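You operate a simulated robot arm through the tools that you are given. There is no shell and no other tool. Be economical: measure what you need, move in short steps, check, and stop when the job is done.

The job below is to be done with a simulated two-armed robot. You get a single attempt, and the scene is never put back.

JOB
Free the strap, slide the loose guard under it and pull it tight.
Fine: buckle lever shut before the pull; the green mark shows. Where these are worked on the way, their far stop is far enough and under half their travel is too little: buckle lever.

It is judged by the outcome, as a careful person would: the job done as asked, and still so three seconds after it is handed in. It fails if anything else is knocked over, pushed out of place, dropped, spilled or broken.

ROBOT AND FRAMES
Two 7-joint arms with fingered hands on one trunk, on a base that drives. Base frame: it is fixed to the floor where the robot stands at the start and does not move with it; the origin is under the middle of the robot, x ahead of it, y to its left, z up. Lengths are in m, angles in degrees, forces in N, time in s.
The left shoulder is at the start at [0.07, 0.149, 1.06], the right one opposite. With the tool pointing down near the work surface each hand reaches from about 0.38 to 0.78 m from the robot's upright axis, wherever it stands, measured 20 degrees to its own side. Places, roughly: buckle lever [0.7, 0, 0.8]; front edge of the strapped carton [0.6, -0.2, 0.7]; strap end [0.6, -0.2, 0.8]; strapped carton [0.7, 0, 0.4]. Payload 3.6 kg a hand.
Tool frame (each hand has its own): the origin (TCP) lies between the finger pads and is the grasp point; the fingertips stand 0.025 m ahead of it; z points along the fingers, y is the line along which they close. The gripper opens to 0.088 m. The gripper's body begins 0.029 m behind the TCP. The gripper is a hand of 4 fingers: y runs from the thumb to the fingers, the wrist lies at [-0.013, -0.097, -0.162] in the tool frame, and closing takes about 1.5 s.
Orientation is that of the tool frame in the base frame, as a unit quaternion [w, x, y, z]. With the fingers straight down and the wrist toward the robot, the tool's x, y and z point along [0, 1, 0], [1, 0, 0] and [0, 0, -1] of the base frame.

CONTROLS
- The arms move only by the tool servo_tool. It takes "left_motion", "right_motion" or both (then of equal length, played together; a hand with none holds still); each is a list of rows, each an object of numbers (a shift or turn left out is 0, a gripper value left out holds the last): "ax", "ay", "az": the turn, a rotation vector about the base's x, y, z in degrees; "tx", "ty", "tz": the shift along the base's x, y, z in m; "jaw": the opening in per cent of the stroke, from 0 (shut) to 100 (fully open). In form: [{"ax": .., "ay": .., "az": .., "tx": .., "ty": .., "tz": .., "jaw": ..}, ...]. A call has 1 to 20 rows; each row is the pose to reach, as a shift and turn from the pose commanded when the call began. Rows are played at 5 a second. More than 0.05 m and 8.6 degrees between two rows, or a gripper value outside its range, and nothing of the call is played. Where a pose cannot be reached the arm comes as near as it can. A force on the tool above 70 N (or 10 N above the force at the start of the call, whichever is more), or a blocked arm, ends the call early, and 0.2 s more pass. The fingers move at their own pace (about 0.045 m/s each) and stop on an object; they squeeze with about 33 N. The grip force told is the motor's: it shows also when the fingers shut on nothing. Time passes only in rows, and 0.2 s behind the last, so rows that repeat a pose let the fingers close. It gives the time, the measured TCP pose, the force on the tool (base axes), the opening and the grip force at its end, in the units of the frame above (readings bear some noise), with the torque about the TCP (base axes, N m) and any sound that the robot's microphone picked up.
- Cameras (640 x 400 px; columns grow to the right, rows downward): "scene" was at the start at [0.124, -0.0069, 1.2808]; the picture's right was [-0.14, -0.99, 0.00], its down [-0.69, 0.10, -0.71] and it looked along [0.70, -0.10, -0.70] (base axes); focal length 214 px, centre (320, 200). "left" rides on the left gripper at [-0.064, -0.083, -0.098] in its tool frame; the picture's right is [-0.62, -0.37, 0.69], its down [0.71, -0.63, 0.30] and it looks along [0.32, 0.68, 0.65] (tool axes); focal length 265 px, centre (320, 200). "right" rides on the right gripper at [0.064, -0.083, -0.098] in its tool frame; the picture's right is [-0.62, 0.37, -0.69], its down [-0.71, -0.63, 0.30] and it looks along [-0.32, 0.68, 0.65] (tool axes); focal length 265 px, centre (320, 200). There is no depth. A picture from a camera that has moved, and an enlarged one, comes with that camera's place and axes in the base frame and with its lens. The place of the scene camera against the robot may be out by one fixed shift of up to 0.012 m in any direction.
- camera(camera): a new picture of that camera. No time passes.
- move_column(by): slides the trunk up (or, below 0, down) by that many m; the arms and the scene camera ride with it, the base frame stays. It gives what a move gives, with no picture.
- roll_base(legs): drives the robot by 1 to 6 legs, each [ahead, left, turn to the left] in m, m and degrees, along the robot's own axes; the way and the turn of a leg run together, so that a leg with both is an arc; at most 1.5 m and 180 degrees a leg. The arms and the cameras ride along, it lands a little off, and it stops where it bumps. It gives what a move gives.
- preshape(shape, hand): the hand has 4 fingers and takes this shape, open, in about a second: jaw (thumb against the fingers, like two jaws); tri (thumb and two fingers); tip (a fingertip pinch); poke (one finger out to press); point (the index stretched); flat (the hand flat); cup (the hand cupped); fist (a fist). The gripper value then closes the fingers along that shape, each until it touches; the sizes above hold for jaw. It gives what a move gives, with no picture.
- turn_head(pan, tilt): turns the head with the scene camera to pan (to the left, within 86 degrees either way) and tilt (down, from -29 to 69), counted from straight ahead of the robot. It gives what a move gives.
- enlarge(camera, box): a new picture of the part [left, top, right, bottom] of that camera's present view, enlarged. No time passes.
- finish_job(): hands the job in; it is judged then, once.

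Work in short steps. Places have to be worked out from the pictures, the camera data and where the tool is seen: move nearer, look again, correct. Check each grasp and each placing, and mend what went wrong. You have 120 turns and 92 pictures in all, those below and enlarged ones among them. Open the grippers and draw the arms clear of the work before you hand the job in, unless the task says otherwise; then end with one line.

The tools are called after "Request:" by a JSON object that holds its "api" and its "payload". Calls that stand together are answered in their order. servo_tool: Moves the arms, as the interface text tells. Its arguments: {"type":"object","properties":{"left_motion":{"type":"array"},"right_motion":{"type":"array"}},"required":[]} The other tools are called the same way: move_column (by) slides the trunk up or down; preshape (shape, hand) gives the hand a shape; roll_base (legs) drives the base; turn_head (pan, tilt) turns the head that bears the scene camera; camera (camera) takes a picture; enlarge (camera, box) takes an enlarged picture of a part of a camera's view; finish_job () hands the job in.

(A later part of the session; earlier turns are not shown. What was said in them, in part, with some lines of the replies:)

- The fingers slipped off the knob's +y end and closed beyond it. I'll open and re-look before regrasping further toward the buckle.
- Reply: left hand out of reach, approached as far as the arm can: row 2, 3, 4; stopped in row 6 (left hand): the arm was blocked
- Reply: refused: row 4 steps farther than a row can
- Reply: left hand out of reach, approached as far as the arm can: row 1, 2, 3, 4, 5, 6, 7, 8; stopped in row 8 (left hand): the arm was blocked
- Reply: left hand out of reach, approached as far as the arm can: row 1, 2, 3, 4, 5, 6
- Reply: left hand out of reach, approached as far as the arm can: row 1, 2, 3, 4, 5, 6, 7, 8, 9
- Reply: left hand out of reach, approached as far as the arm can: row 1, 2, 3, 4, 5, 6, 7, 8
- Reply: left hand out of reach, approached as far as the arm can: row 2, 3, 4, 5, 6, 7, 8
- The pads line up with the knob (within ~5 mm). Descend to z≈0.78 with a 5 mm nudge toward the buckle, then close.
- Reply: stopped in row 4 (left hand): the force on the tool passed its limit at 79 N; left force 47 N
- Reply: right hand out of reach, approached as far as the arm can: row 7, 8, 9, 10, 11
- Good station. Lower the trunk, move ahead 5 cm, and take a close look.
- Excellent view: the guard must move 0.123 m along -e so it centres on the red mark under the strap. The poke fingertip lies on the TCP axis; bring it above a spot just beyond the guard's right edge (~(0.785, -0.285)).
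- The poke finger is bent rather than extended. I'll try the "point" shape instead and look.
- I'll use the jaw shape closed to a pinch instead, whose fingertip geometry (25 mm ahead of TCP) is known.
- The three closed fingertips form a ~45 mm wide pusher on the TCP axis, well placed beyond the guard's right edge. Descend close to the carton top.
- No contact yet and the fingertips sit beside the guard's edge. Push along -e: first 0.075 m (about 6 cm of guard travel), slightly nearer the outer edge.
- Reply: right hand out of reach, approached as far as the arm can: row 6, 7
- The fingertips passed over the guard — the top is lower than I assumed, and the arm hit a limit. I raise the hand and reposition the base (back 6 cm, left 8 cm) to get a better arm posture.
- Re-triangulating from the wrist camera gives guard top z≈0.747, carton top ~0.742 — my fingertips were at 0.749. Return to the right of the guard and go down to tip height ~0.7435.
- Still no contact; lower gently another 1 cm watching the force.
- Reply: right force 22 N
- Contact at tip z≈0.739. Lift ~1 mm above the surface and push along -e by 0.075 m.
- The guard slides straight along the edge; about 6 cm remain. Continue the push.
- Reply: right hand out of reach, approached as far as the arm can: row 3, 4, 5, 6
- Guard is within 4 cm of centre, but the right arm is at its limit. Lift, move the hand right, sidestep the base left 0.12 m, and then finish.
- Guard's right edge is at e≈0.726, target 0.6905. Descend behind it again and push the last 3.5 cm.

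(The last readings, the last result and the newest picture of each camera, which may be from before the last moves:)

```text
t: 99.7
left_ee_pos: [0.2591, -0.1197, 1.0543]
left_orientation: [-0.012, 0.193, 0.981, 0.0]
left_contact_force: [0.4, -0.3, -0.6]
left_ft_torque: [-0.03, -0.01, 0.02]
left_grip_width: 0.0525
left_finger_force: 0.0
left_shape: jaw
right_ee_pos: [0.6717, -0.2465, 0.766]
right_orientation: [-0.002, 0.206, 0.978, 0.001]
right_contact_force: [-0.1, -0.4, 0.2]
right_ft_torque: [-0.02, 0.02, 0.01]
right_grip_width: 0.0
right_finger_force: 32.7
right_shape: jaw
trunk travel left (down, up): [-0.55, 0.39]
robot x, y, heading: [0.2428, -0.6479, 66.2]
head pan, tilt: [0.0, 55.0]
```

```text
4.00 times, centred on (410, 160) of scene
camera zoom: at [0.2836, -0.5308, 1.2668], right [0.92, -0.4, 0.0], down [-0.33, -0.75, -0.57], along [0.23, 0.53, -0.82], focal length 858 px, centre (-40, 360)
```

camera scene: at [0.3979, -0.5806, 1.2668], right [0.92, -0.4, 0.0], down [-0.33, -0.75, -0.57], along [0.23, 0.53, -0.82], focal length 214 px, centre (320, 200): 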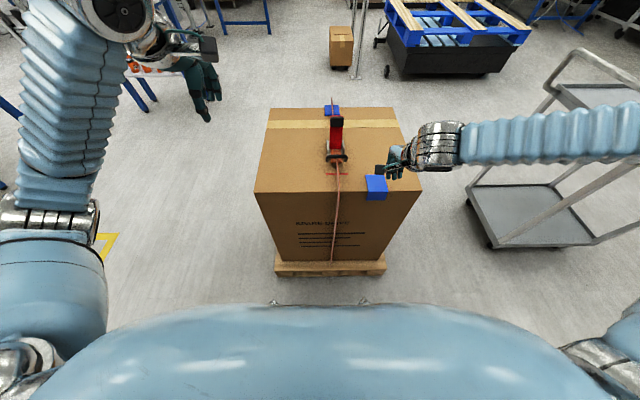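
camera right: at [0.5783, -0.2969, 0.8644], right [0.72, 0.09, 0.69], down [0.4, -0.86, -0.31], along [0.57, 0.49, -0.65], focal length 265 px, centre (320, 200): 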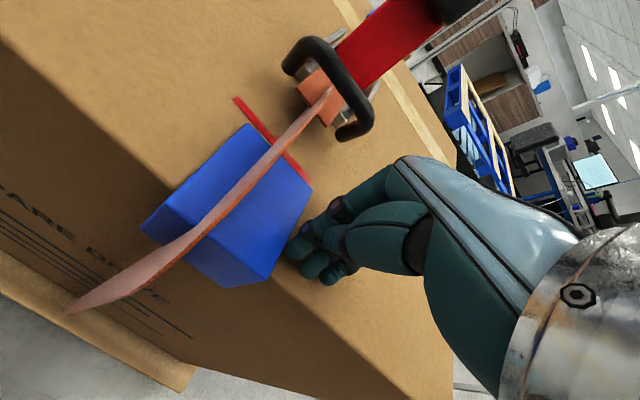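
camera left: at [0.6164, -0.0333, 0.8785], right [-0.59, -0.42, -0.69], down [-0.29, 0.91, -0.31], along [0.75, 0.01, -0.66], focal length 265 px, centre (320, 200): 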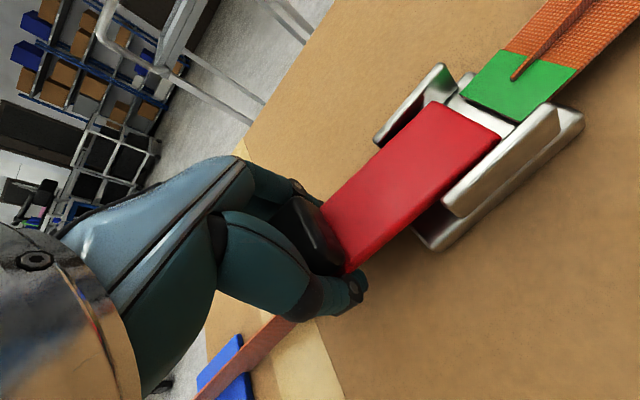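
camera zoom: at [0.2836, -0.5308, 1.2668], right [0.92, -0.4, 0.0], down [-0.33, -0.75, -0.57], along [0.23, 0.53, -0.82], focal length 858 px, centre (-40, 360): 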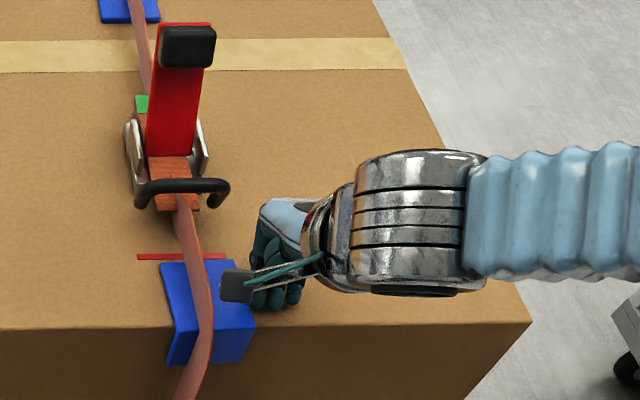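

The guard lies under the strap, ~8 mm right of centred on the mark. Push 8 mm more, then withdraw the hand up.

Request:
{"api": "servo_tool", "payload": {"right_motion": [{"tx": -0.004, "ty": 0.0017}, {"tx": -0.008, "ty": 0.0034}, {"tx": -0.008, "ty": 0.0034}, {"tx": 0.006, "ty": -0.002}, {"tx": 0.012, "ty": -0.005, "tz": 0.03}, {"tx": 0.02, "ty": -0.01, "tz": 0.07}, {"tx": 0.04, "ty": -0.02, "tz": 0.1}, {"tx": 0.07, "ty": -0.035, "tz": 0.12}, {"tx": 0.1, "ty": -0.05, "tz": 0.12}]}}

Request:
{"api": "enlarge", "payload": {"camera": "scene", "box": [330, 110, 490, 210]}}

Request:
{"api": "camera", "payload": {"camera": "right"}}

```text
t: 101.7
left_ee_pos: [0.26, -0.1197, 1.0528]
left_orientation: [-0.013, 0.191, 0.981, 0.001]
left_contact_force: [-0.1, -0.6, 1.0]
left_ft_torque: [-0.02, -0.01, 0.05]
left_grip_width: 0.0524
left_finger_force: 0.0
left_shape: jaw
right_ee_pos: [0.7707, -0.2959, 0.885]
right_orientation: [-0.001, 0.206, 0.979, 0.0]
right_contact_force: [0.5, -1.5, 0.4]
right_ft_torque: [0.02, 0.03, -0.03]
right_grip_width: 0.0
right_finger_force: 33.0
right_shape: jaw
trunk travel left (down, up): [-0.55, 0.39]
robot x, y, heading: [0.2451, -0.647, 66.5]
head pan, tilt: [0.0, 55.0]
```

```text
4.00 times, centred on (410, 160) of scene
camera zoom: at [0.2847, -0.5313, 1.2668], right [0.92, -0.4, 0.0], down [-0.33, -0.75, -0.57], along [0.23, 0.53, -0.82], focal length 858 px, centre (-40, 360)
```

zoom: 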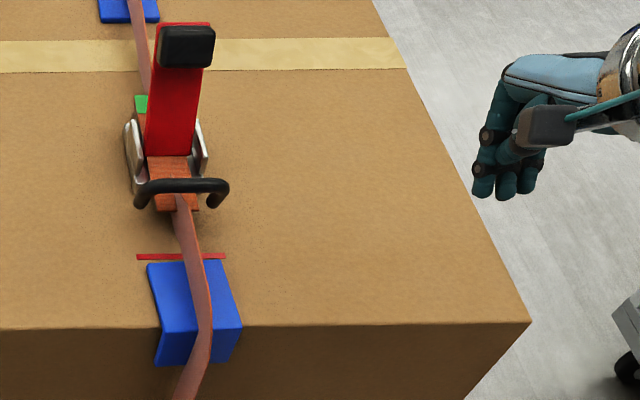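

```text
31 pictures are left
camera right: at [0.6789, -0.3464, 0.9851], right [0.72, 0.09, 0.69], down [0.4, -0.86, -0.31], along [0.57, 0.5, -0.65], focal length 265 px, centre (320, 200)
```

right: 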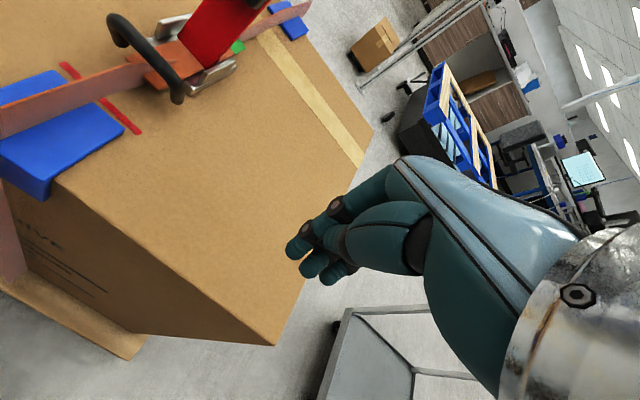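

The guard is centred on the mark under the strap. Next the lever: move the base 6 cm ahead and 4 cm left so the right hand can reach over the lever comfortably.

Request:
{"api": "roll_base", "payload": {"legs": [[0.06, 0.04, 0]]}}

Request:
{"api": "enlarge", "payload": {"camera": "scene", "box": [350, 90, 510, 190]}}

```text
t: 103.1
left_ee_pos: [0.245, -0.0512, 1.0533]
left_orientation: [-0.011, 0.191, 0.982, 0.001]
left_contact_force: [1.0, -0.4, -0.6]
left_ft_torque: [0.05, -0.01, -0.02]
left_grip_width: 0.0525
left_finger_force: 0.1
left_shape: jaw
right_ee_pos: [0.756, -0.2261, 0.8864]
right_orientation: [0.0, 0.206, 0.979, 0.001]
right_contact_force: [0.0, 0.2, 0.3]
right_ft_torque: [0.01, -0.01, 0.03]
right_grip_width: 0.0
right_finger_force: 32.4
right_shape: jaw
trunk travel left (down, up): [-0.55, 0.39]
robot x, y, heading: [0.2279, -0.573, 66.5]
head pan, tilt: [0.0, 55.0]
```

```text
4.00 times, centred on (430, 140) of scene
camera zoom: at [0.2692, -0.458, 1.2672], right [0.92, -0.4, 0.0], down [-0.33, -0.75, -0.58], along [0.23, 0.53, -0.82], focal length 858 px, centre (-120, 440)
```

zoom: 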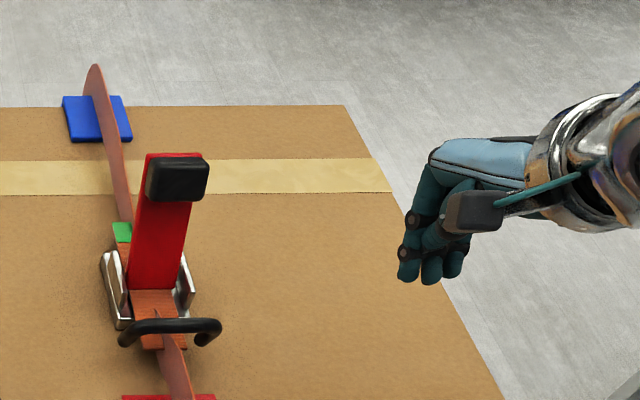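

Knob is at about e=0.646, s=0.21, z≈0.865. Bring the closed right fingers just in front of it (robot side).

Request:
{"api": "servo_tool", "payload": {"right_motion": [{"tx": -0.025, "ty": 0.02}, {"tx": -0.05, "ty": 0.045}, {"tx": -0.075, "ty": 0.07}, {"tx": -0.1, "ty": 0.095}, {"tx": -0.1, "ty": 0.1}]}}

Request:
{"api": "enlarge", "payload": {"camera": "scene", "box": [330, 90, 490, 190]}}

Request:
{"api": "camera", "payload": {"camera": "right"}}

```text
t: 104.3
left_ee_pos: [0.2475, -0.0504, 1.0529]
left_orientation: [-0.013, 0.191, 0.982, 0.001]
left_contact_force: [1.2, -0.8, -0.3]
left_ft_torque: [0.02, 0.01, -0.02]
left_grip_width: 0.0525
left_finger_force: 0.0
left_shape: jaw
right_ee_pos: [0.6584, -0.1267, 0.8849]
right_orientation: [-0.002, 0.206, 0.979, 0.0]
right_contact_force: [0.9, 0.1, 0.6]
right_ft_torque: [-0.02, 0.01, 0.03]
right_grip_width: 0.0001
right_finger_force: 33.1
right_shape: jaw
trunk travel left (down, up): [-0.55, 0.39]
robot x, y, heading: [0.2289, -0.569, 66.6]
head pan, tilt: [0.0, 55.0]
```

```text
4.00 times, centred on (410, 140) of scene
camera zoom: at [0.2721, -0.4576, 1.2668], right [0.92, -0.4, 0.0], down [-0.33, -0.75, -0.57], along [0.23, 0.53, -0.82], focal length 858 px, centre (-40, 440)
```

zoom: 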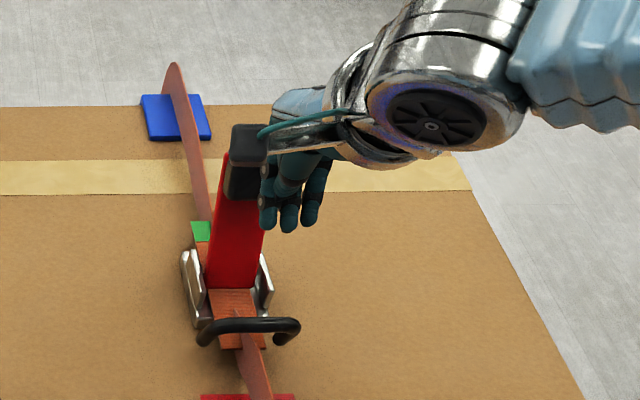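

```text
28 pictures are left
camera right: at [0.5664, -0.1778, 0.9846], right [0.72, 0.09, 0.69], down [0.4, -0.86, -0.31], along [0.57, 0.5, -0.66], focal length 265 px, centre (320, 200)
```

right: 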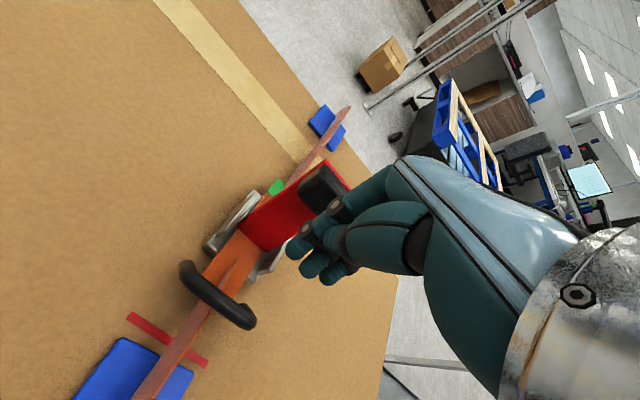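

The fingers are ~2 cm right of the knob's line. Shift left, then sweep the lever forward and down along its arc.

Request:
{"api": "servo_tool", "payload": {"right_motion": [{"tx": -0.0174, "ty": 0.0077}, {"tx": -0.0053, "ty": 0.0351, "tz": -0.008}, {"tx": 0.0048, "ty": 0.058, "tz": -0.01}, {"tx": 0.0157, "ty": 0.0827, "tz": -0.012}, {"tx": 0.0242, "ty": 0.1019, "tz": -0.022}, {"tx": 0.031, "ty": 0.1175, "tz": -0.038}, {"tx": 0.0351, "ty": 0.1266, "tz": -0.06}, {"tx": 0.0371, "ty": 0.1312, "tz": -0.08}, {"tx": 0.0371, "ty": 0.1312, "tz": -0.088}]}}

Request:
{"api": "enlarge", "payload": {"camera": "scene", "box": [330, 90, 490, 190]}}

Request:
{"api": "camera", "payload": {"camera": "right"}}

```text
t: 106.3
left_ee_pos: [0.2462, -0.0497, 1.0533]
left_orientation: [-0.013, 0.191, 0.981, 0.001]
left_contact_force: [-0.2, 0.3, -0.4]
left_ft_torque: [0.0, -0.01, -0.02]
left_grip_width: 0.0528
left_finger_force: 0.1
left_shape: jaw
right_ee_pos: [0.6959, -0.0536, 0.8312]
right_orientation: [-0.003, 0.205, 0.979, -0.001]
right_contact_force: [0.1, 0.5, -0.1]
right_ft_torque: [0.02, 0.0, 0.02]
right_grip_width: 0.0
right_finger_force: 33.3
right_shape: jaw
right hand out of reach, approached as far as the arm can: row 5, 6, 7, 8, 9
trunk travel left (down, up): [-0.55, 0.39]
robot x, y, heading: [0.2292, -0.5719, 66.5]
head pan, tilt: [0.0, 55.0]
```

```text
4.00 times, centred on (410, 140) of scene
camera zoom: at [0.2705, -0.4565, 1.2668], right [0.92, -0.4, 0.0], down [-0.33, -0.75, -0.57], along [0.23, 0.53, -0.82], focal length 858 px, centre (-40, 440)
```

zoom: 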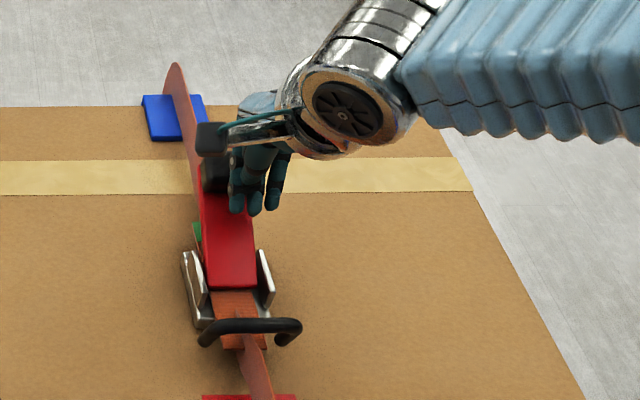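

```text
26 pictures are left
camera right: at [0.605, -0.1058, 0.9298], right [0.72, 0.09, 0.69], down [0.4, -0.86, -0.31], along [0.57, 0.5, -0.65], focal length 265 px, centre (320, 200)
```

right: 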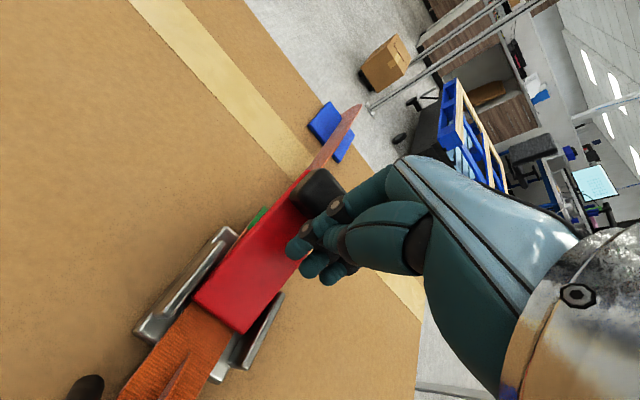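

The lever is about 60% down and the arm ran out of forward reach. Press straight down from here on the plate, drawing back slightly.

Request:
{"api": "servo_tool", "payload": {"right_motion": [{"tx": 0.0, "ty": -0.038, "tz": 0.025}, {"tx": -0.002, "ty": -0.062, "tz": 0.03}, {"tx": -0.003, "ty": -0.064, "tz": 0.018}, {"tx": -0.003, "ty": -0.066, "tz": 0.005}, {"tx": -0.003, "ty": -0.066, "tz": -0.007}, {"tx": -0.003, "ty": -0.066, "tz": -0.015}]}}

Request:
{"api": "enlarge", "payload": {"camera": "scene", "box": [330, 90, 490, 190]}}

```text
t: 107.7
left_ee_pos: [0.245, -0.0501, 1.0537]
left_orientation: [-0.012, 0.191, 0.982, 0.001]
left_contact_force: [-0.2, 0.0, -0.6]
left_ft_torque: [0.0, 0.02, 0.01]
left_grip_width: 0.0527
left_finger_force: 0.0
left_shape: jaw
right_ee_pos: [0.6909, -0.1237, 0.8186]
right_orientation: [-0.002, 0.206, 0.979, 0.001]
right_contact_force: [0.4, 0.3, 0.0]
right_ft_torque: [-0.02, -0.01, 0.01]
right_grip_width: 0.0
right_finger_force: 32.9
right_shape: jaw
trunk travel left (down, up): [-0.55, 0.39]
robot x, y, heading: [0.2262, -0.5731, 66.5]
head pan, tilt: [0.0, 55.0]
```

```text
4.00 times, centred on (410, 140) of scene
camera zoom: at [0.2706, -0.4567, 1.2668], right [0.92, -0.4, 0.0], down [-0.33, -0.75, -0.57], along [0.23, 0.53, -0.82], focal length 858 px, centre (-40, 440)
```

zoom: 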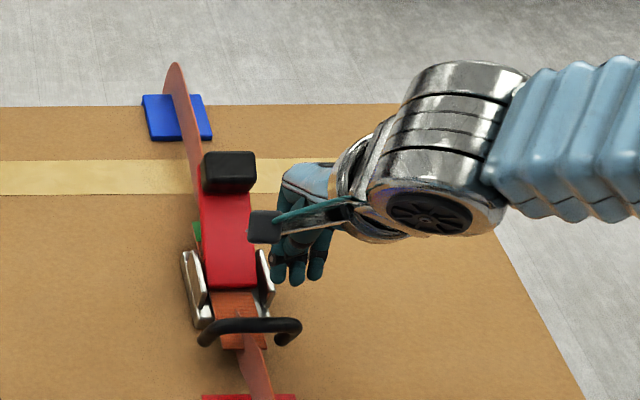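

Command had been reset to the measured pose, so the hand retreated; the lever stays at ~40°. Raise the hand, move the base 4 cm closer, then position over the plate.

Request:
{"api": "servo_tool", "payload": {"right_motion": [{"tz": 0.035}, {"tz": 0.07}, {"tz": 0.075}]}}

Request:
{"api": "roll_base", "payload": {"legs": [[0.04, 0, 0]]}}

```text
t: 108.5
left_ee_pos: [0.246, -0.0495, 1.0542]
left_orientation: [-0.013, 0.19, 0.982, 0.001]
left_contact_force: [0.7, -0.2, 1.8]
left_ft_torque: [0.02, -0.02, 0.02]
left_grip_width: 0.0527
left_finger_force: 0.1
left_shape: jaw
right_ee_pos: [0.6913, -0.1226, 0.8933]
right_orientation: [-0.001, 0.206, 0.979, 0.0]
right_contact_force: [0.8, -0.4, 0.3]
right_ft_torque: [-0.01, 0.02, -0.01]
right_grip_width: 0.0002
right_finger_force: 32.9
right_shape: jaw
trunk travel left (down, up): [-0.55, 0.39]
robot x, y, heading: [0.2284, -0.57, 66.7]
head pan, tilt: [0.0, 55.0]
```

```text
t: 109.7
left_ee_pos: [0.2637, -0.0127, 1.0537]
left_orientation: [-0.013, 0.191, 0.982, 0.0]
left_contact_force: [0.0, 0.8, 0.2]
left_ft_torque: [-0.02, 0.01, 0.01]
left_grip_width: 0.0527
left_finger_force: 0.1
left_shape: jaw
right_ee_pos: [0.7085, -0.0858, 0.8907]
right_orientation: [-0.002, 0.205, 0.979, 0.0]
right_contact_force: [0.7, 1.0, 0.3]
right_ft_torque: [0.0, 0.0, -0.02]
right_grip_width: 0.0
right_finger_force: 32.9
right_shape: jaw
trunk travel left (down, up): [-0.55, 0.39]
robot x, y, heading: [0.2447, -0.5333, 66.3]
head pan, tilt: [0.0, 55.0]
```

Now move over the plate (e≈0.645, s≈0.238) and press down to the shut position.

Request:
{"api": "servo_tool", "payload": {"right_motion": [{"tx": -0.011, "ty": 0.022}, {"tx": -0.022, "ty": 0.0437}, {"tx": -0.022, "ty": 0.0437, "tz": -0.03}, {"tx": -0.022, "ty": 0.0437, "tz": -0.05}, {"tx": -0.022, "ty": 0.0437, "tz": -0.07}, {"tx": -0.022, "ty": 0.0437, "tz": -0.085}, {"tx": -0.022, "ty": 0.0437, "tz": -0.098}, {"tx": -0.022, "ty": 0.0437, "tz": -0.105}]}}

Request:
{"api": "enlarge", "payload": {"camera": "scene", "box": [330, 70, 490, 170]}}

```text
t: 111.5
left_ee_pos: [0.261, -0.0155, 1.0541]
left_orientation: [-0.012, 0.191, 0.981, 0.002]
left_contact_force: [-0.5, 0.3, -0.4]
left_ft_torque: [-0.01, 0.01, -0.01]
left_grip_width: 0.0524
left_finger_force: 0.1
left_shape: jaw
right_ee_pos: [0.6857, -0.0419, 0.7926]
right_orientation: [-0.002, 0.206, 0.979, 0.006]
right_contact_force: [4.5, 4.3, 15.1]
right_ft_torque: [0.03, -0.02, -0.01]
right_grip_width: 0.0002
right_finger_force: 32.5
right_shape: jaw
trunk travel left (down, up): [-0.55, 0.39]
robot x, y, heading: [0.2445, -0.5381, 66.5]
head pan, tilt: [0.0, 55.0]
```

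```text
4.00 times, centred on (410, 120) of scene
camera zoom: at [0.2861, -0.4199, 1.2674], right [0.92, -0.4, 0.0], down [-0.33, -0.75, -0.58], along [0.23, 0.53, -0.82], focal length 858 px, centre (-40, 520)
```

zoom: 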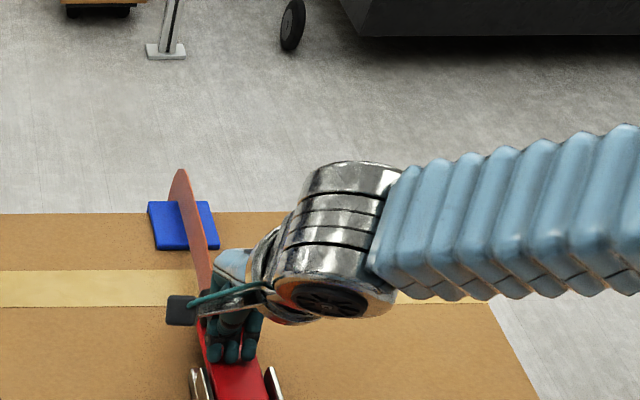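

The lever appears down, resisting at 15 N. Press a bit harder to make sure it reaches its stop, then lift off and inspect.

Request:
{"api": "servo_tool", "payload": {"right_motion": [{"tz": -0.006}, {"tz": -0.012}, {"tz": -0.012}, {"tz": 0.02}, {"tz": 0.06}, {"tz": 0.09, "tx": 0.01, "ty": -0.03}, {"tz": 0.09, "tx": 0.04, "ty": -0.06}, {"tz": 0.09, "tx": 0.07, "ty": -0.09}]}}

Request:
{"api": "enlarge", "payload": {"camera": "scene", "box": [310, 80, 470, 180]}}

Request:
{"api": "camera", "payload": {"camera": "right"}}

```text
t: 113.3
left_ee_pos: [0.2604, -0.0156, 1.0535]
left_orientation: [-0.012, 0.19, 0.982, 0.001]
left_contact_force: [0.4, -0.3, -0.2]
left_ft_torque: [0.04, -0.01, 0.01]
left_grip_width: 0.0523
left_finger_force: 0.0
left_shape: jaw
right_ee_pos: [0.7541, -0.1335, 0.8791]
right_orientation: [-0.002, 0.204, 0.979, 0.001]
right_contact_force: [-0.6, 0.3, 0.2]
right_ft_torque: [0.04, -0.02, -0.02]
right_grip_width: 0.0
right_finger_force: 33.1
right_shape: jaw
right hand out of reach, approached as far as the arm can: row 1, 2, 3
trunk travel left (down, up): [-0.55, 0.39]
robot x, y, heading: [0.244, -0.5328, 66.5]
head pan, tilt: [0.0, 55.0]
```

```text
4.00 times, centred on (390, 130) of scene
camera zoom: at [0.2871, -0.4202, 1.2671], right [0.92, -0.4, 0.0], down [-0.33, -0.75, -0.58], along [0.23, 0.53, -0.82], focal length 858 px, centre (40, 480)
```

zoom: 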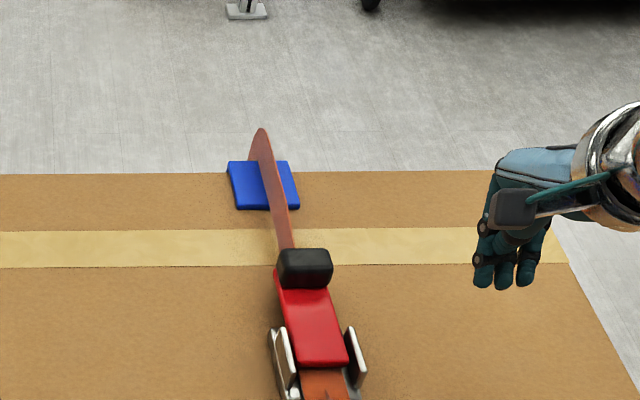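

```text
22 pictures are left
camera right: at [0.6619, -0.1843, 0.9782], right [0.72, 0.09, 0.69], down [0.4, -0.86, -0.31], along [0.57, 0.5, -0.65], focal length 265 px, centre (320, 200)
```

right: 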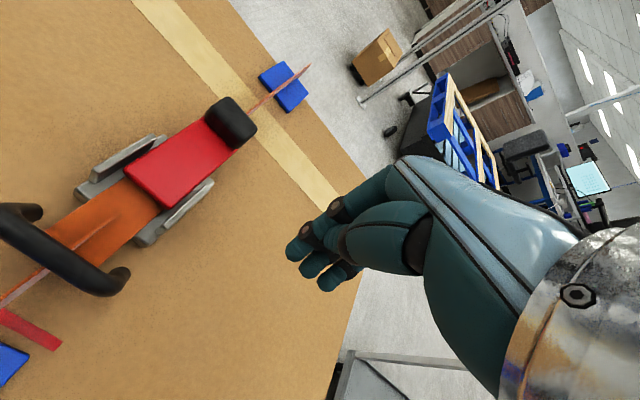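

The lever is flat shut. Now the pull: back the base off 6 cm for pulling room, open the right hand and hover over the loop handle.

Request:
{"api": "roll_base", "payload": {"legs": [[-0.06, 0, 0]]}}

Request:
{"api": "servo_tool", "payload": {"right_motion": [{"jaw": 100}, {"tx": -0.03, "ty": 0.015, "jaw": 100}, {"tx": -0.055, "ty": 0.03, "jaw": 100}, {"tx": -0.078, "ty": 0.043, "jaw": 100}, {"tx": -0.078, "ty": 0.043, "jaw": 100}, {"tx": -0.078, "ty": 0.043, "jaw": 100}]}}

Request:
{"api": "camera", "payload": {"camera": "right"}}

Request:
{"api": "enlarge", "payload": {"camera": "scene", "box": [330, 100, 458, 180]}}

```text
t: 114.8
left_ee_pos: [0.2378, -0.0679, 1.0518]
left_orientation: [-0.013, 0.191, 0.982, 0.001]
left_contact_force: [-0.4, -0.6, 0.3]
left_ft_torque: [0.02, -0.01, 0.0]
left_grip_width: 0.0526
left_finger_force: 0.2
left_shape: jaw
right_ee_pos: [0.7302, -0.1859, 0.8785]
right_orientation: [-0.001, 0.206, 0.979, 0.0]
right_contact_force: [-0.2, -0.7, -0.9]
right_ft_torque: [-0.03, 0.03, 0.0]
right_grip_width: 0.0
right_finger_force: 33.3
right_shape: jaw
trunk travel left (down, up): [-0.55, 0.39]
robot x, y, heading: [0.2193, -0.593, 66.4]
head pan, tilt: [0.0, 55.0]
```

```text
t: 116.2
left_ee_pos: [0.2379, -0.0682, 1.0525]
left_orientation: [-0.012, 0.19, 0.982, 0.001]
left_contact_force: [0.9, 0.6, -0.1]
left_ft_torque: [-0.02, -0.01, -0.01]
left_grip_width: 0.0526
left_finger_force: 0.1
left_shape: jaw
right_ee_pos: [0.6521, -0.1418, 0.8772]
right_orientation: [-0.002, 0.206, 0.979, 0.0]
right_contact_force: [0.1, 0.3, -0.1]
right_ft_torque: [0.01, -0.02, -0.01]
right_grip_width: 0.0877
right_finger_force: 0.1
right_shape: jaw
trunk travel left (down, up): [-0.55, 0.39]
robot x, y, heading: [0.219, -0.5931, 66.7]
head pan, tilt: [0.0, 55.0]
```

```text
21 pictures are left
camera right: at [0.5602, -0.193, 0.9773], right [0.72, 0.09, 0.69], down [0.4, -0.86, -0.31], along [0.57, 0.5, -0.66], focal length 265 px, centre (320, 200)
```

right: 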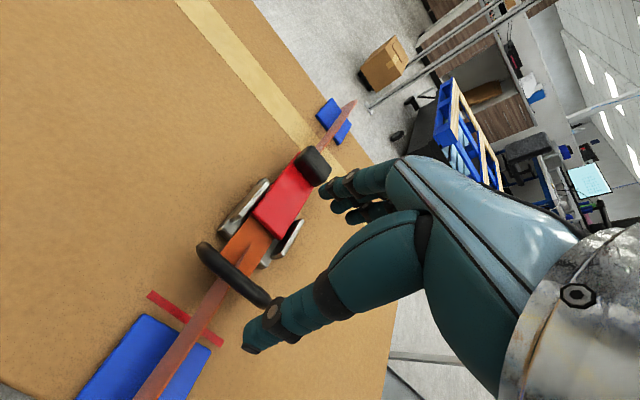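

```text
5.00 times, centred on (394, 140) of scene
camera zoom: at [0.262, -0.4753, 1.2668], right [0.92, -0.4, 0.0], down [-0.33, -0.75, -0.57], along [0.23, 0.53, -0.82], focal length 1072 px, centre (-50, 500)
```

zoom: 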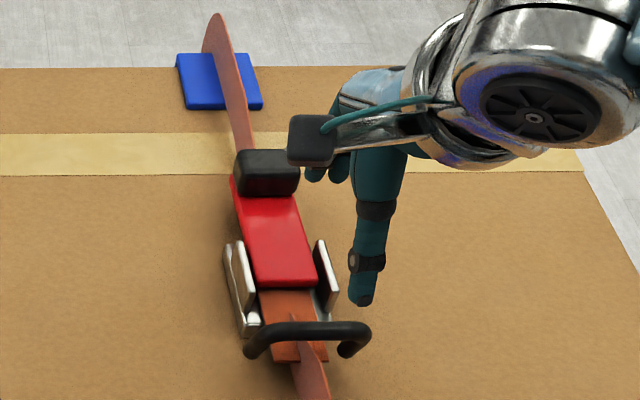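

Triangulated loop bar: e=0.657, s=0.130, z≈0.778. With the jaw partly closed (40%) I descend around the bar, thumb on the robot's side, fingers between bar and buckle.

Request:
{"api": "servo_tool", "payload": {"right_motion": [{"tx": 0.001, "ty": -0.007, "jaw": 42}, {"tx": 0.001, "ty": -0.007, "jaw": 42}, {"tx": 0.001, "ty": -0.007, "jaw": 42}, {"tx": 0.001, "ty": -0.007, "tz": -0.03, "jaw": 42}, {"tx": 0.001, "ty": -0.007, "tz": -0.06, "jaw": 42}, {"tx": 0.001, "ty": -0.007, "tz": -0.075, "jaw": 42}, {"tx": 0.001, "ty": -0.007, "tz": -0.075, "jaw": 42}]}}

Request:
{"api": "camera", "payload": {"camera": "right"}}

Request:
{"api": "enlarge", "payload": {"camera": "scene", "box": [330, 100, 458, 180]}}

```text
t: 117.8
left_ee_pos: [0.2377, -0.0686, 1.0531]
left_orientation: [-0.012, 0.19, 0.982, 0.0]
left_contact_force: [-0.3, 0.6, 0.0]
left_ft_torque: [0.01, 0.03, 0.0]
left_grip_width: 0.0526
left_finger_force: 0.1
left_shape: jaw
right_ee_pos: [0.6534, -0.1494, 0.8034]
right_orientation: [-0.001, 0.205, 0.979, 0.0]
right_contact_force: [-1.0, -0.7, 0.2]
right_ft_torque: [0.02, 0.02, 0.02]
right_grip_width: 0.0376
right_finger_force: 0.0
right_shape: jaw
trunk travel left (down, up): [-0.55, 0.39]
robot x, y, heading: [0.2194, -0.5955, 66.3]
head pan, tilt: [0.0, 55.0]
```

```text
19 pictures are left
camera right: at [0.5616, -0.2008, 0.9025], right [0.72, 0.09, 0.69], down [0.4, -0.86, -0.31], along [0.57, 0.5, -0.66], focal length 265 px, centre (320, 200)
```

right: 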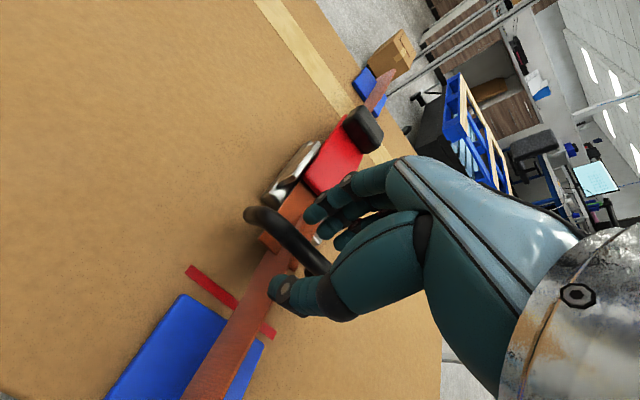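

```text
5.00 times, centred on (394, 140) of scene
camera zoom: at [0.2619, -0.4757, 1.2668], right [0.92, -0.4, 0.0], down [-0.33, -0.75, -0.57], along [0.23, 0.53, -0.82], focal length 1072 px, centre (-50, 500)
```

zoom: 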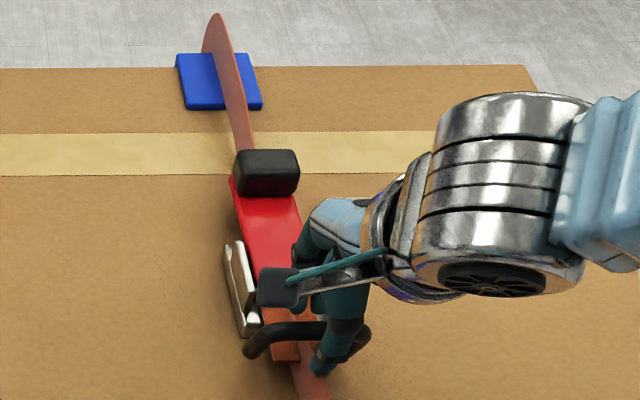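

The bar lies between thumb and fingers. Go down 14 mm more, 8 mm left, and close.

Request:
{"api": "servo_tool", "payload": {"right_motion": [{"tx": -0.007, "ty": 0.003, "tz": -0.007, "jaw": 42}, {"tx": -0.007, "ty": 0.003, "tz": -0.014, "jaw": 42}, {"tx": -0.007, "ty": 0.003, "tz": -0.014, "jaw": 0}, {"tx": -0.007, "ty": 0.003, "tz": -0.014, "jaw": 0}, {"tx": -0.007, "ty": 0.003, "tz": -0.014, "jaw": 0}, {"tx": -0.007, "ty": 0.003, "tz": -0.014, "jaw": 0}, {"tx": -0.007, "ty": 0.003, "tz": -0.014, "jaw": 0}]}}

Request:
{"api": "camera", "payload": {"camera": "right"}}

```text
t: 119.4
left_ee_pos: [0.2386, -0.0692, 1.0518]
left_orientation: [-0.013, 0.191, 0.982, 0.001]
left_contact_force: [0.7, -0.2, -0.2]
left_ft_torque: [0.01, 0.0, 0.0]
left_grip_width: 0.0528
left_finger_force: 0.1
left_shape: jaw
right_ee_pos: [0.6471, -0.1481, 0.7885]
right_orientation: [-0.001, 0.206, 0.979, -0.001]
right_contact_force: [-3.9, -5.1, -5.3]
right_ft_torque: [0.01, 0.03, 0.05]
right_grip_width: 0.0
right_finger_force: 32.9
right_shape: jaw
trunk travel left (down, up): [-0.55, 0.39]
robot x, y, heading: [0.2204, -0.5904, 66.6]
head pan, tilt: [0.0, 55.0]
```

```text
17 pictures are left
camera right: at [0.554, -0.1989, 0.8874], right [0.72, 0.09, 0.69], down [0.4, -0.86, -0.3], along [0.57, 0.49, -0.66], focal length 265 px, centre (320, 200)
```

right: 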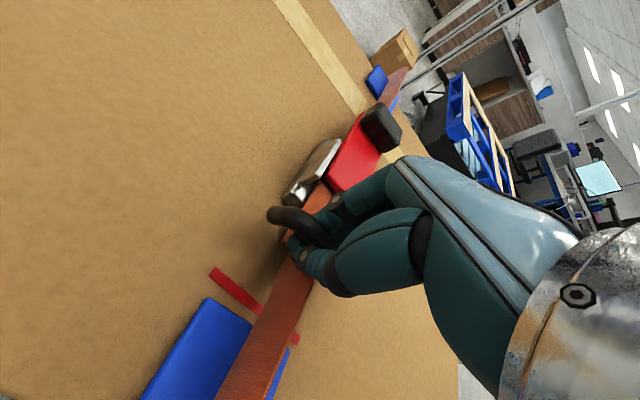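

The fingers closed around the bar like a hook. Start pulling toward me along the strap, 4 cm.

Request:
{"api": "servo_tool", "payload": {"right_motion": [{"tx": -0.004, "ty": -0.009}, {"tx": -0.008, "ty": -0.018}, {"tx": -0.012, "ty": -0.027}, {"tx": -0.016, "ty": -0.037}]}}

Request:
{"api": "camera", "payload": {"camera": "right"}}

```text
t: 120.4
left_ee_pos: [0.2375, -0.0687, 1.0537]
left_orientation: [-0.013, 0.191, 0.981, 0.001]
left_contact_force: [0.1, -0.6, -0.6]
left_ft_torque: [0.03, 0.01, 0.02]
left_grip_width: 0.0527
left_finger_force: 0.1
left_shape: jaw
right_ee_pos: [0.6314, -0.1832, 0.7878]
right_orientation: [0.0, 0.206, 0.979, 0.002]
right_contact_force: [3.3, 4.4, -7.0]
right_ft_torque: [0.03, 0.02, 0.1]
right_grip_width: 0.0003
right_finger_force: 33.4
right_shape: jaw
trunk travel left (down, up): [-0.55, 0.39]
robot x, y, heading: [0.2217, -0.5939, 66.7]
head pan, tilt: [0.0, 55.0]
```

```text
16 pictures are left
camera right: at [0.5384, -0.2347, 0.8874], right [0.72, 0.09, 0.69], down [0.4, -0.86, -0.31], along [0.57, 0.5, -0.65], focal length 265 px, centre (320, 200)
```

right: 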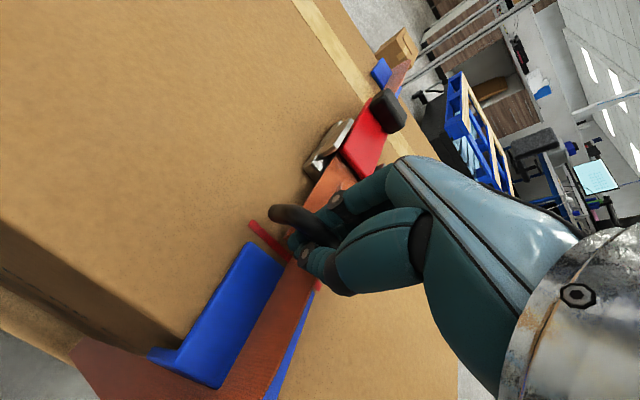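

The loop follows with the strap feeding through. Keep pulling 6 cm more.

Request:
{"api": "servo_tool", "payload": {"right_motion": [{"tx": -0.004, "ty": -0.009}, {"tx": -0.008, "ty": -0.018}, {"tx": -0.012, "ty": -0.027}, {"tx": -0.016, "ty": -0.037}, {"tx": -0.02, "ty": -0.046}, {"tx": -0.024, "ty": -0.055}]}}

Request:
{"api": "camera", "payload": {"camera": "right"}}

Request:
{"api": "enlarge", "payload": {"camera": "scene", "box": [330, 100, 458, 200]}}

```text
t: 121.8
left_ee_pos: [0.2394, -0.0687, 1.052]
left_orientation: [-0.013, 0.192, 0.981, 0.0]
left_contact_force: [-0.2, 0.1, -0.6]
left_ft_torque: [-0.05, 0.0, 0.0]
left_grip_width: 0.0526
left_finger_force: 0.0
left_shape: jaw
right_ee_pos: [0.6067, -0.2374, 0.7884]
right_orientation: [-0.001, 0.205, 0.979, -0.001]
right_contact_force: [8.5, 8.0, -3.5]
right_ft_torque: [0.04, 0.02, 0.03]
right_grip_width: 0.0
right_finger_force: 33.0
right_shape: jaw
trunk travel left (down, up): [-0.55, 0.39]
robot x, y, heading: [0.2214, -0.592, 66.7]
head pan, tilt: [0.0, 55.0]
```

```text
15 pictures are left
camera right: at [0.5153, -0.2886, 0.8872], right [0.72, 0.09, 0.69], down [0.4, -0.86, -0.31], along [0.57, 0.5, -0.66], focal length 265 px, centre (320, 200)
```

right: 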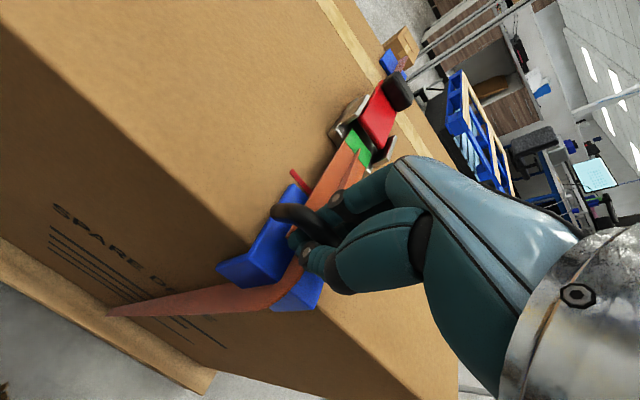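

```text
4.00 times, centred on (394, 150) of scene
camera zoom: at [0.2637, -0.475, 1.2667], right [0.92, -0.4, 0.0], down [-0.33, -0.75, -0.57], along [0.23, 0.53, -0.82], focal length 858 px, centre (24, 400)
```

zoom: 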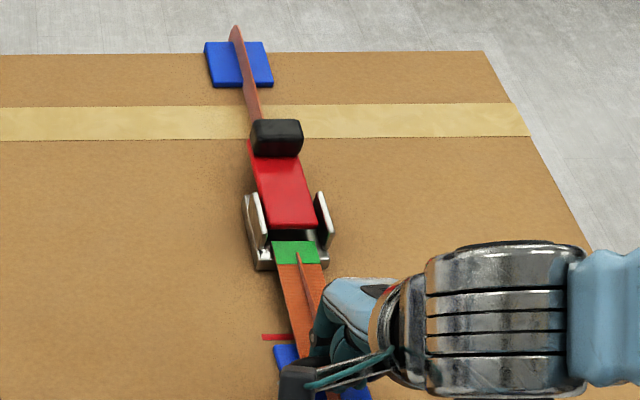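

The green mark is out of the buckle and the strap is lying down on the guard; the force is only ~12 N. Pull a further 1.5 cm to feel whether it's tight.

Request:
{"api": "servo_tool", "payload": {"right_motion": [{"tx": -0.002, "ty": -0.0046}, {"tx": -0.004, "ty": -0.0092}, {"tx": -0.006, "ty": -0.0137}, {"tx": -0.006, "ty": -0.0137}]}}

Request:
{"api": "camera", "payload": {"camera": "right"}}

```text
t: 122.8
left_ee_pos: [0.2392, -0.0667, 1.0528]
left_orientation: [-0.012, 0.191, 0.982, 0.0]
left_contact_force: [0.3, 0.6, 0.7]
left_ft_torque: [0.0, -0.01, 0.0]
left_grip_width: 0.0527
left_finger_force: 0.1
left_shape: jaw
right_ee_pos: [0.6019, -0.2515, 0.7886]
right_orientation: [-0.002, 0.206, 0.979, -0.001]
right_contact_force: [8.6, 9.3, -2.1]
right_ft_torque: [0.03, -0.01, 0.04]
right_grip_width: 0.0001
right_finger_force: 33.5
right_shape: jaw
trunk travel left (down, up): [-0.55, 0.39]
robot x, y, heading: [0.2168, -0.5954, 66.5]
head pan, tilt: [0.0, 55.0]
```

```text
13 pictures are left
camera right: at [0.5097, -0.3022, 0.8872], right [0.72, 0.09, 0.69], down [0.4, -0.86, -0.31], along [0.57, 0.49, -0.66], focal length 265 px, centre (320, 200)
```

right: 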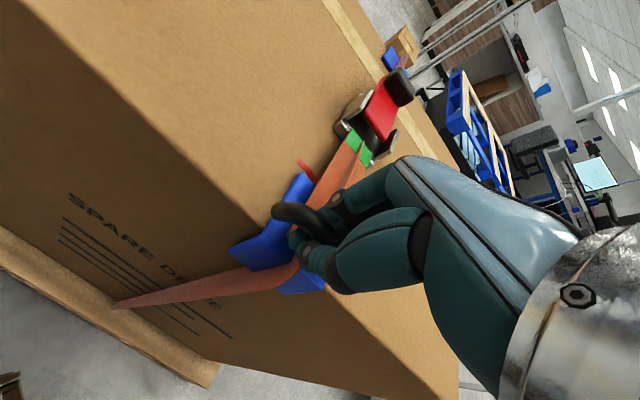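

Still feeding at constant ~12 N. Pull another 1.5 cm.

Request:
{"api": "servo_tool", "payload": {"right_motion": [{"tx": -0.002, "ty": -0.0046}, {"tx": -0.004, "ty": -0.0092}, {"tx": -0.006, "ty": -0.0137}, {"tx": -0.006, "ty": -0.0137}]}}

Request:
{"api": "enlarge", "payload": {"camera": "right", "box": [80, 60, 440, 320]}}

```text
t: 123.8
left_ee_pos: [0.2411, -0.0613, 1.0501]
left_orientation: [-0.013, 0.19, 0.982, -0.002]
left_contact_force: [-0.4, -0.8, 0.4]
left_ft_torque: [0.0, 0.01, 0.04]
left_grip_width: 0.0527
left_finger_force: 0.2
left_shape: jaw
right_ee_pos: [0.5995, -0.2582, 0.7884]
right_orientation: [0.0, 0.206, 0.979, 0.001]
right_contact_force: [11.8, 40.9, -7.4]
right_ft_torque: [0.01, 0.07, 0.15]
right_grip_width: 0.0
right_finger_force: 32.8
right_shape: jaw
trunk travel left (down, up): [-0.55, 0.39]
robot x, y, heading: [0.2209, -0.5922, 66.3]
head pan, tilt: [0.0, 55.0]
```

```text
1.54 times, centred on (260, 190) of right
camera zoom: at [0.5066, -0.3101, 0.8872], right [0.72, 0.09, 0.69], down [0.4, -0.86, -0.31], along [0.57, 0.5, -0.65], focal length 408 px, centre (412, 215)
```

zoom: 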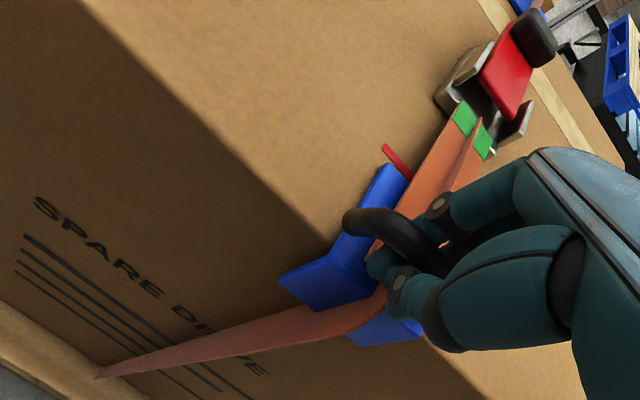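

Force jumped to ~42 N and the hand stopped: the strap is taut, green mark showing. One small extra tug, then relax.

Request:
{"api": "servo_tool", "payload": {"right_motion": [{"tx": -0.002, "ty": -0.004}, {"tx": -0.002, "ty": -0.004}, {"tx": -0.002, "ty": -0.004}]}}

```text
t: 124.6
left_ee_pos: [0.2411, -0.0597, 1.0483]
left_orientation: [-0.014, 0.19, 0.982, -0.003]
left_contact_force: [0.7, -0.2, -0.9]
left_ft_torque: [-0.03, -0.04, 0.01]
left_grip_width: 0.0527
left_finger_force: 0.1
left_shape: jaw
right_ee_pos: [0.5989, -0.2611, 0.7879]
right_orientation: [0.001, 0.207, 0.978, 0.002]
right_contact_force: [13.2, 48.5, -7.7]
right_ft_torque: [0.0, 0.11, 0.17]
right_grip_width: 0.0003
right_finger_force: 32.3
right_shape: jaw
trunk travel left (down, up): [-0.55, 0.39]
robot x, y, heading: [0.2198, -0.5943, 66.4]
head pan, tilt: [0.0, 55.0]
```

Taut at ~50 N. Relax, open the fingers and lift straight up.

Request:
{"api": "servo_tool", "payload": {"right_motion": [{"tx": 0.005, "ty": 0.011}, {"tx": 0.005, "ty": 0.011, "jaw": 70}, {"tx": 0.005, "ty": 0.011, "jaw": 70}, {"tx": 0.005, "ty": 0.011, "jaw": 70}, {"tx": 0.005, "ty": 0.011, "jaw": 70}, {"tx": 0.005, "ty": 0.011, "jaw": 70, "tz": 0.02}, {"tx": 0.005, "ty": 0.011, "jaw": 70, "tz": 0.05}, {"tx": 0.005, "ty": 0.011, "jaw": 70, "tz": 0.09}]}}

Request:
{"api": "camera", "payload": {"camera": "right"}}

Request:
{"api": "enlarge", "payload": {"camera": "scene", "box": [330, 100, 458, 200]}}

```text
t: 126.4
left_ee_pos: [0.2377, -0.0689, 1.0522]
left_orientation: [-0.013, 0.191, 0.982, 0.001]
left_contact_force: [0.2, -0.3, -0.8]
left_ft_torque: [-0.02, 0.0, -0.02]
left_grip_width: 0.0523
left_finger_force: 0.1
left_shape: jaw
right_ee_pos: [0.598, -0.2614, 0.8802]
right_orientation: [-0.002, 0.205, 0.979, 0.001]
right_contact_force: [-0.3, -0.1, 0.9]
right_ft_torque: [0.0, -0.01, 0.01]
right_grip_width: 0.0615
right_finger_force: 0.1
right_shape: jaw
trunk travel left (down, up): [-0.55, 0.39]
robot x, y, heading: [0.2223, -0.5926, 66.5]
head pan, tilt: [0.0, 55.0]
```

```text
11 pictures are left
camera right: at [0.5058, -0.3118, 0.9792], right [0.72, 0.09, 0.69], down [0.4, -0.86, -0.31], along [0.57, 0.5, -0.66], focal length 265 px, centre (320, 200)
```

right: 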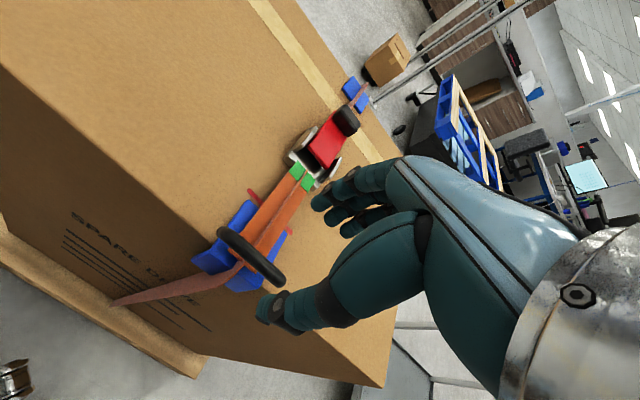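

```text
4.00 times, centred on (394, 150) of scene
camera zoom: at [0.261, -0.4769, 1.2669], right [0.92, -0.4, 0.0], down [-0.33, -0.75, -0.57], along [0.23, 0.53, -0.82], focal length 858 px, centre (24, 400)
```

zoom: 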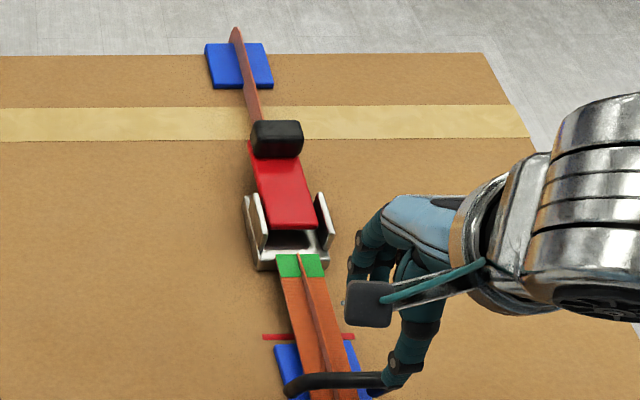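

Released cleanly; strap held. Withdraw the arm clear, back the base off, and take a last look.

Request:
{"api": "servo_tool", "payload": {"right_motion": [{"tz": 0.04}, {"tz": 0.08}, {"tz": 0.12, "tx": 0.03, "ty": -0.02}, {"tz": 0.15, "tx": 0.06, "ty": -0.04, "jaw": 100}, {"tz": 0.17, "tx": 0.1, "ty": -0.06, "jaw": 100}, {"tz": 0.18, "tx": 0.13, "ty": -0.08, "jaw": 100}], "left_motion": [{"jaw": 100}, {"jaw": 100}, {"jaw": 100}, {"jaw": 100}, {"jaw": 100}, {"jaw": 100}]}}

Request:
{"api": "roll_base", "payload": {"legs": [[-0.1, 0, 0]]}}

Request:
{"api": "enlarge", "payload": {"camera": "scene", "box": [320, 90, 480, 210]}}

Request:
{"api": "camera", "payload": {"camera": "left"}}

```text
refused: row 3 steps farther than a row can; nothing moved
```

```text
t: 128.3
left_ee_pos: [0.1972, -0.1581, 1.0528]
left_orientation: [-0.012, 0.191, 0.982, 0.0]
left_contact_force: [-0.3, 0.0, -0.1]
left_ft_torque: [0.02, 0.03, 0.03]
left_grip_width: 0.0528
left_finger_force: 0.1
left_shape: jaw
right_ee_pos: [0.5582, -0.3496, 0.8796]
right_orientation: [-0.002, 0.205, 0.979, 0.0]
right_contact_force: [-0.5, 0.0, -0.3]
right_ft_torque: [-0.04, 0.02, -0.02]
right_grip_width: 0.0615
right_finger_force: 0.1
right_shape: jaw
trunk travel left (down, up): [-0.55, 0.39]
robot x, y, heading: [0.1804, -0.6855, 66.8]
head pan, tilt: [0.0, 55.0]
```

```text
3.33 times, centred on (400, 150) of scene
camera zoom: at [0.2202, -0.5679, 1.2667], right [0.92, -0.4, 0.0], down [-0.33, -0.75, -0.57], along [0.23, 0.52, -0.82], focal length 715 px, centre (53, 367)
```

zoom: 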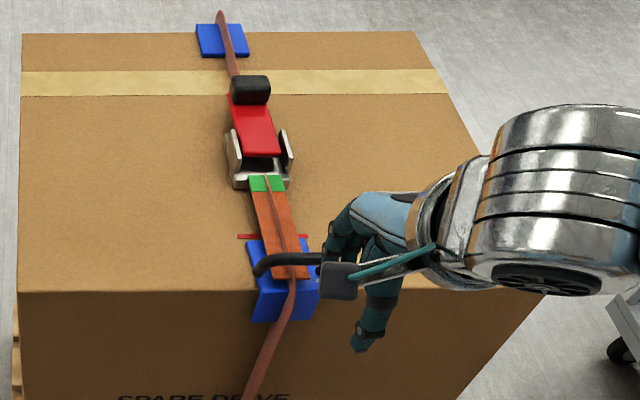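

```text
8 pictures are left
camera left: at [0.2286, -0.26, 1.1495], right [0.42, -0.57, -0.71], down [-0.9, -0.32, -0.29], along [-0.06, 0.76, -0.65], focal length 265 px, centre (320, 200)
```

left: 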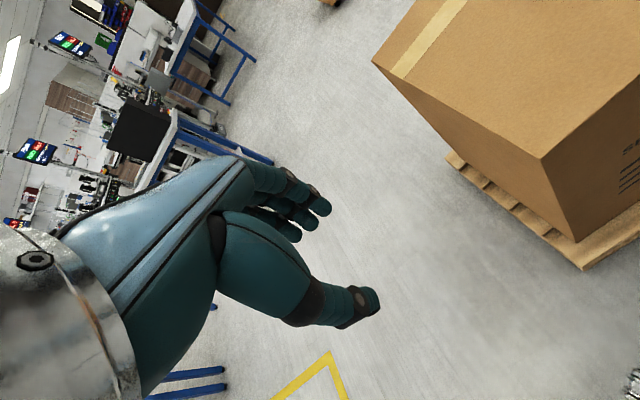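

The base backed off with the hand still hovering, but everything is undisturbed. Now raise and open the hands with smaller steps, and take a final look.

Request:
{"api": "servo_tool", "payload": {"right_motion": [{"tz": 0.04, "jaw": 100}, {"tz": 0.08, "jaw": 100}, {"tz": 0.1, "tx": 0.02, "ty": -0.03, "jaw": 100}, {"tz": 0.12, "tx": 0.05, "ty": -0.05, "jaw": 100}, {"tz": 0.14, "tx": 0.08, "ty": -0.07, "jaw": 100}, {"tz": 0.15, "tx": 0.11, "ty": -0.08, "jaw": 100}], "left_motion": [{"jaw": 100}, {"jaw": 100}, {"jaw": 100}, {"jaw": 100}, {"jaw": 100}, {"jaw": 100}]}}

Request:
{"api": "enlarge", "payload": {"camera": "scene", "box": [310, 80, 470, 200]}}

Request:
{"api": "camera", "payload": {"camera": "right"}}

```text
t: 129.7
left_ee_pos: [0.1981, -0.1611, 1.0534]
left_orientation: [-0.013, 0.19, 0.982, 0.001]
left_contact_force: [0.8, -0.1, -1.0]
left_ft_torque: [0.0, 0.0, 0.01]
left_grip_width: 0.0876
left_finger_force: 0.2
left_shape: jaw
right_ee_pos: [0.6689, -0.4308, 1.0309]
right_orientation: [-0.001, 0.204, 0.979, 0.0]
right_contact_force: [-0.4, -0.5, -0.7]
right_ft_torque: [0.02, 0.0, 0.03]
right_grip_width: 0.0877
right_finger_force: 0.0
right_shape: jaw
trunk travel left (down, up): [-0.55, 0.39]
robot x, y, heading: [0.1801, -0.6857, 66.6]
head pan, tilt: [0.0, 55.0]
```

```text
3.33 times, centred on (390, 140) of scene
camera zoom: at [0.2215, -0.5709, 1.267], right [0.92, -0.4, 0.0], down [-0.33, -0.75, -0.57], along [0.23, 0.53, -0.82], focal length 715 px, centre (87, 400)
```

zoom: 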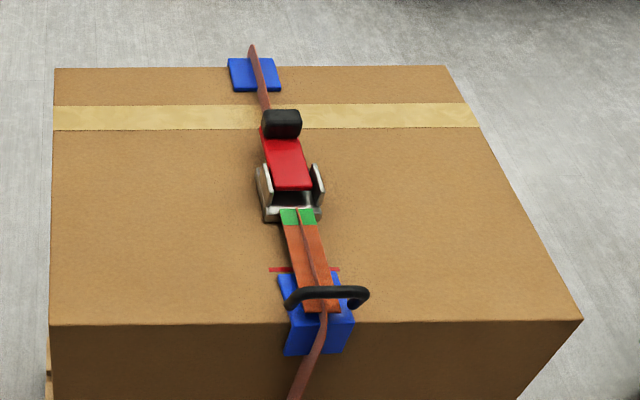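

```text
6 pictures are left
camera right: at [0.5768, -0.4825, 1.1297], right [0.72, 0.09, 0.69], down [0.4, -0.86, -0.31], along [0.57, 0.5, -0.65], focal length 265 px, centre (320, 200)
```

right: 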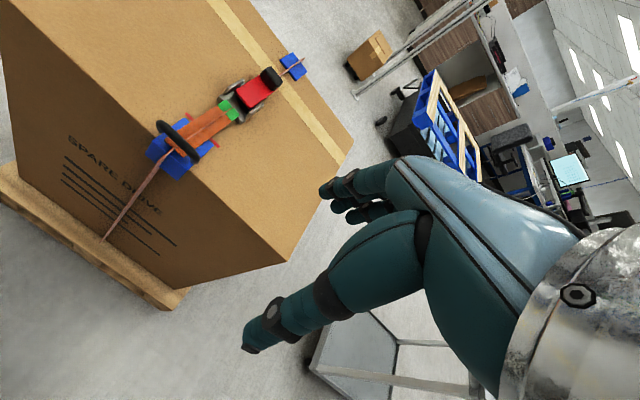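

A final close look at the lever angle before handing in.

Request:
{"api": "enlarge", "payload": {"camera": "right", "box": [130, 40, 320, 190]}}

```text
2.67 times, centred on (225, 115) of right
camera zoom: at [0.5768, -0.4825, 1.1297], right [0.72, 0.09, 0.69], down [0.4, -0.86, -0.31], along [0.57, 0.5, -0.65], focal length 708 px, centre (573, 427)
```

zoom: 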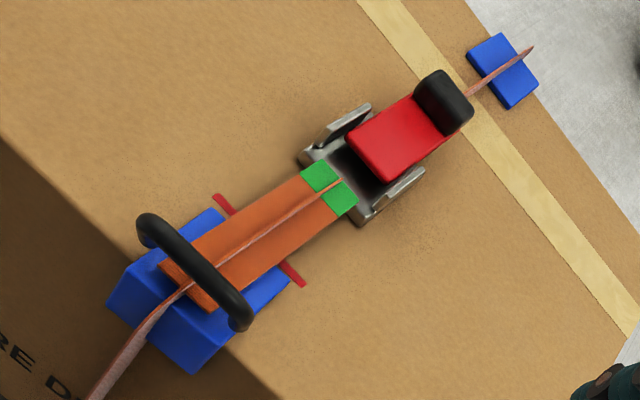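

The lever is flat shut, the guard sits under the strap at the mark, the strap is taut and the green mark shows. Both arms are clear and the hands open, so I hand the job in.

Request:
{"api": "finish_job", "payload": {}}

```text
The job is handed in.
```

The guard is under the strap and centred on the red mark. I shut the lever before the pull, then pulled the strap tight to about 50 N; the green mark shows.
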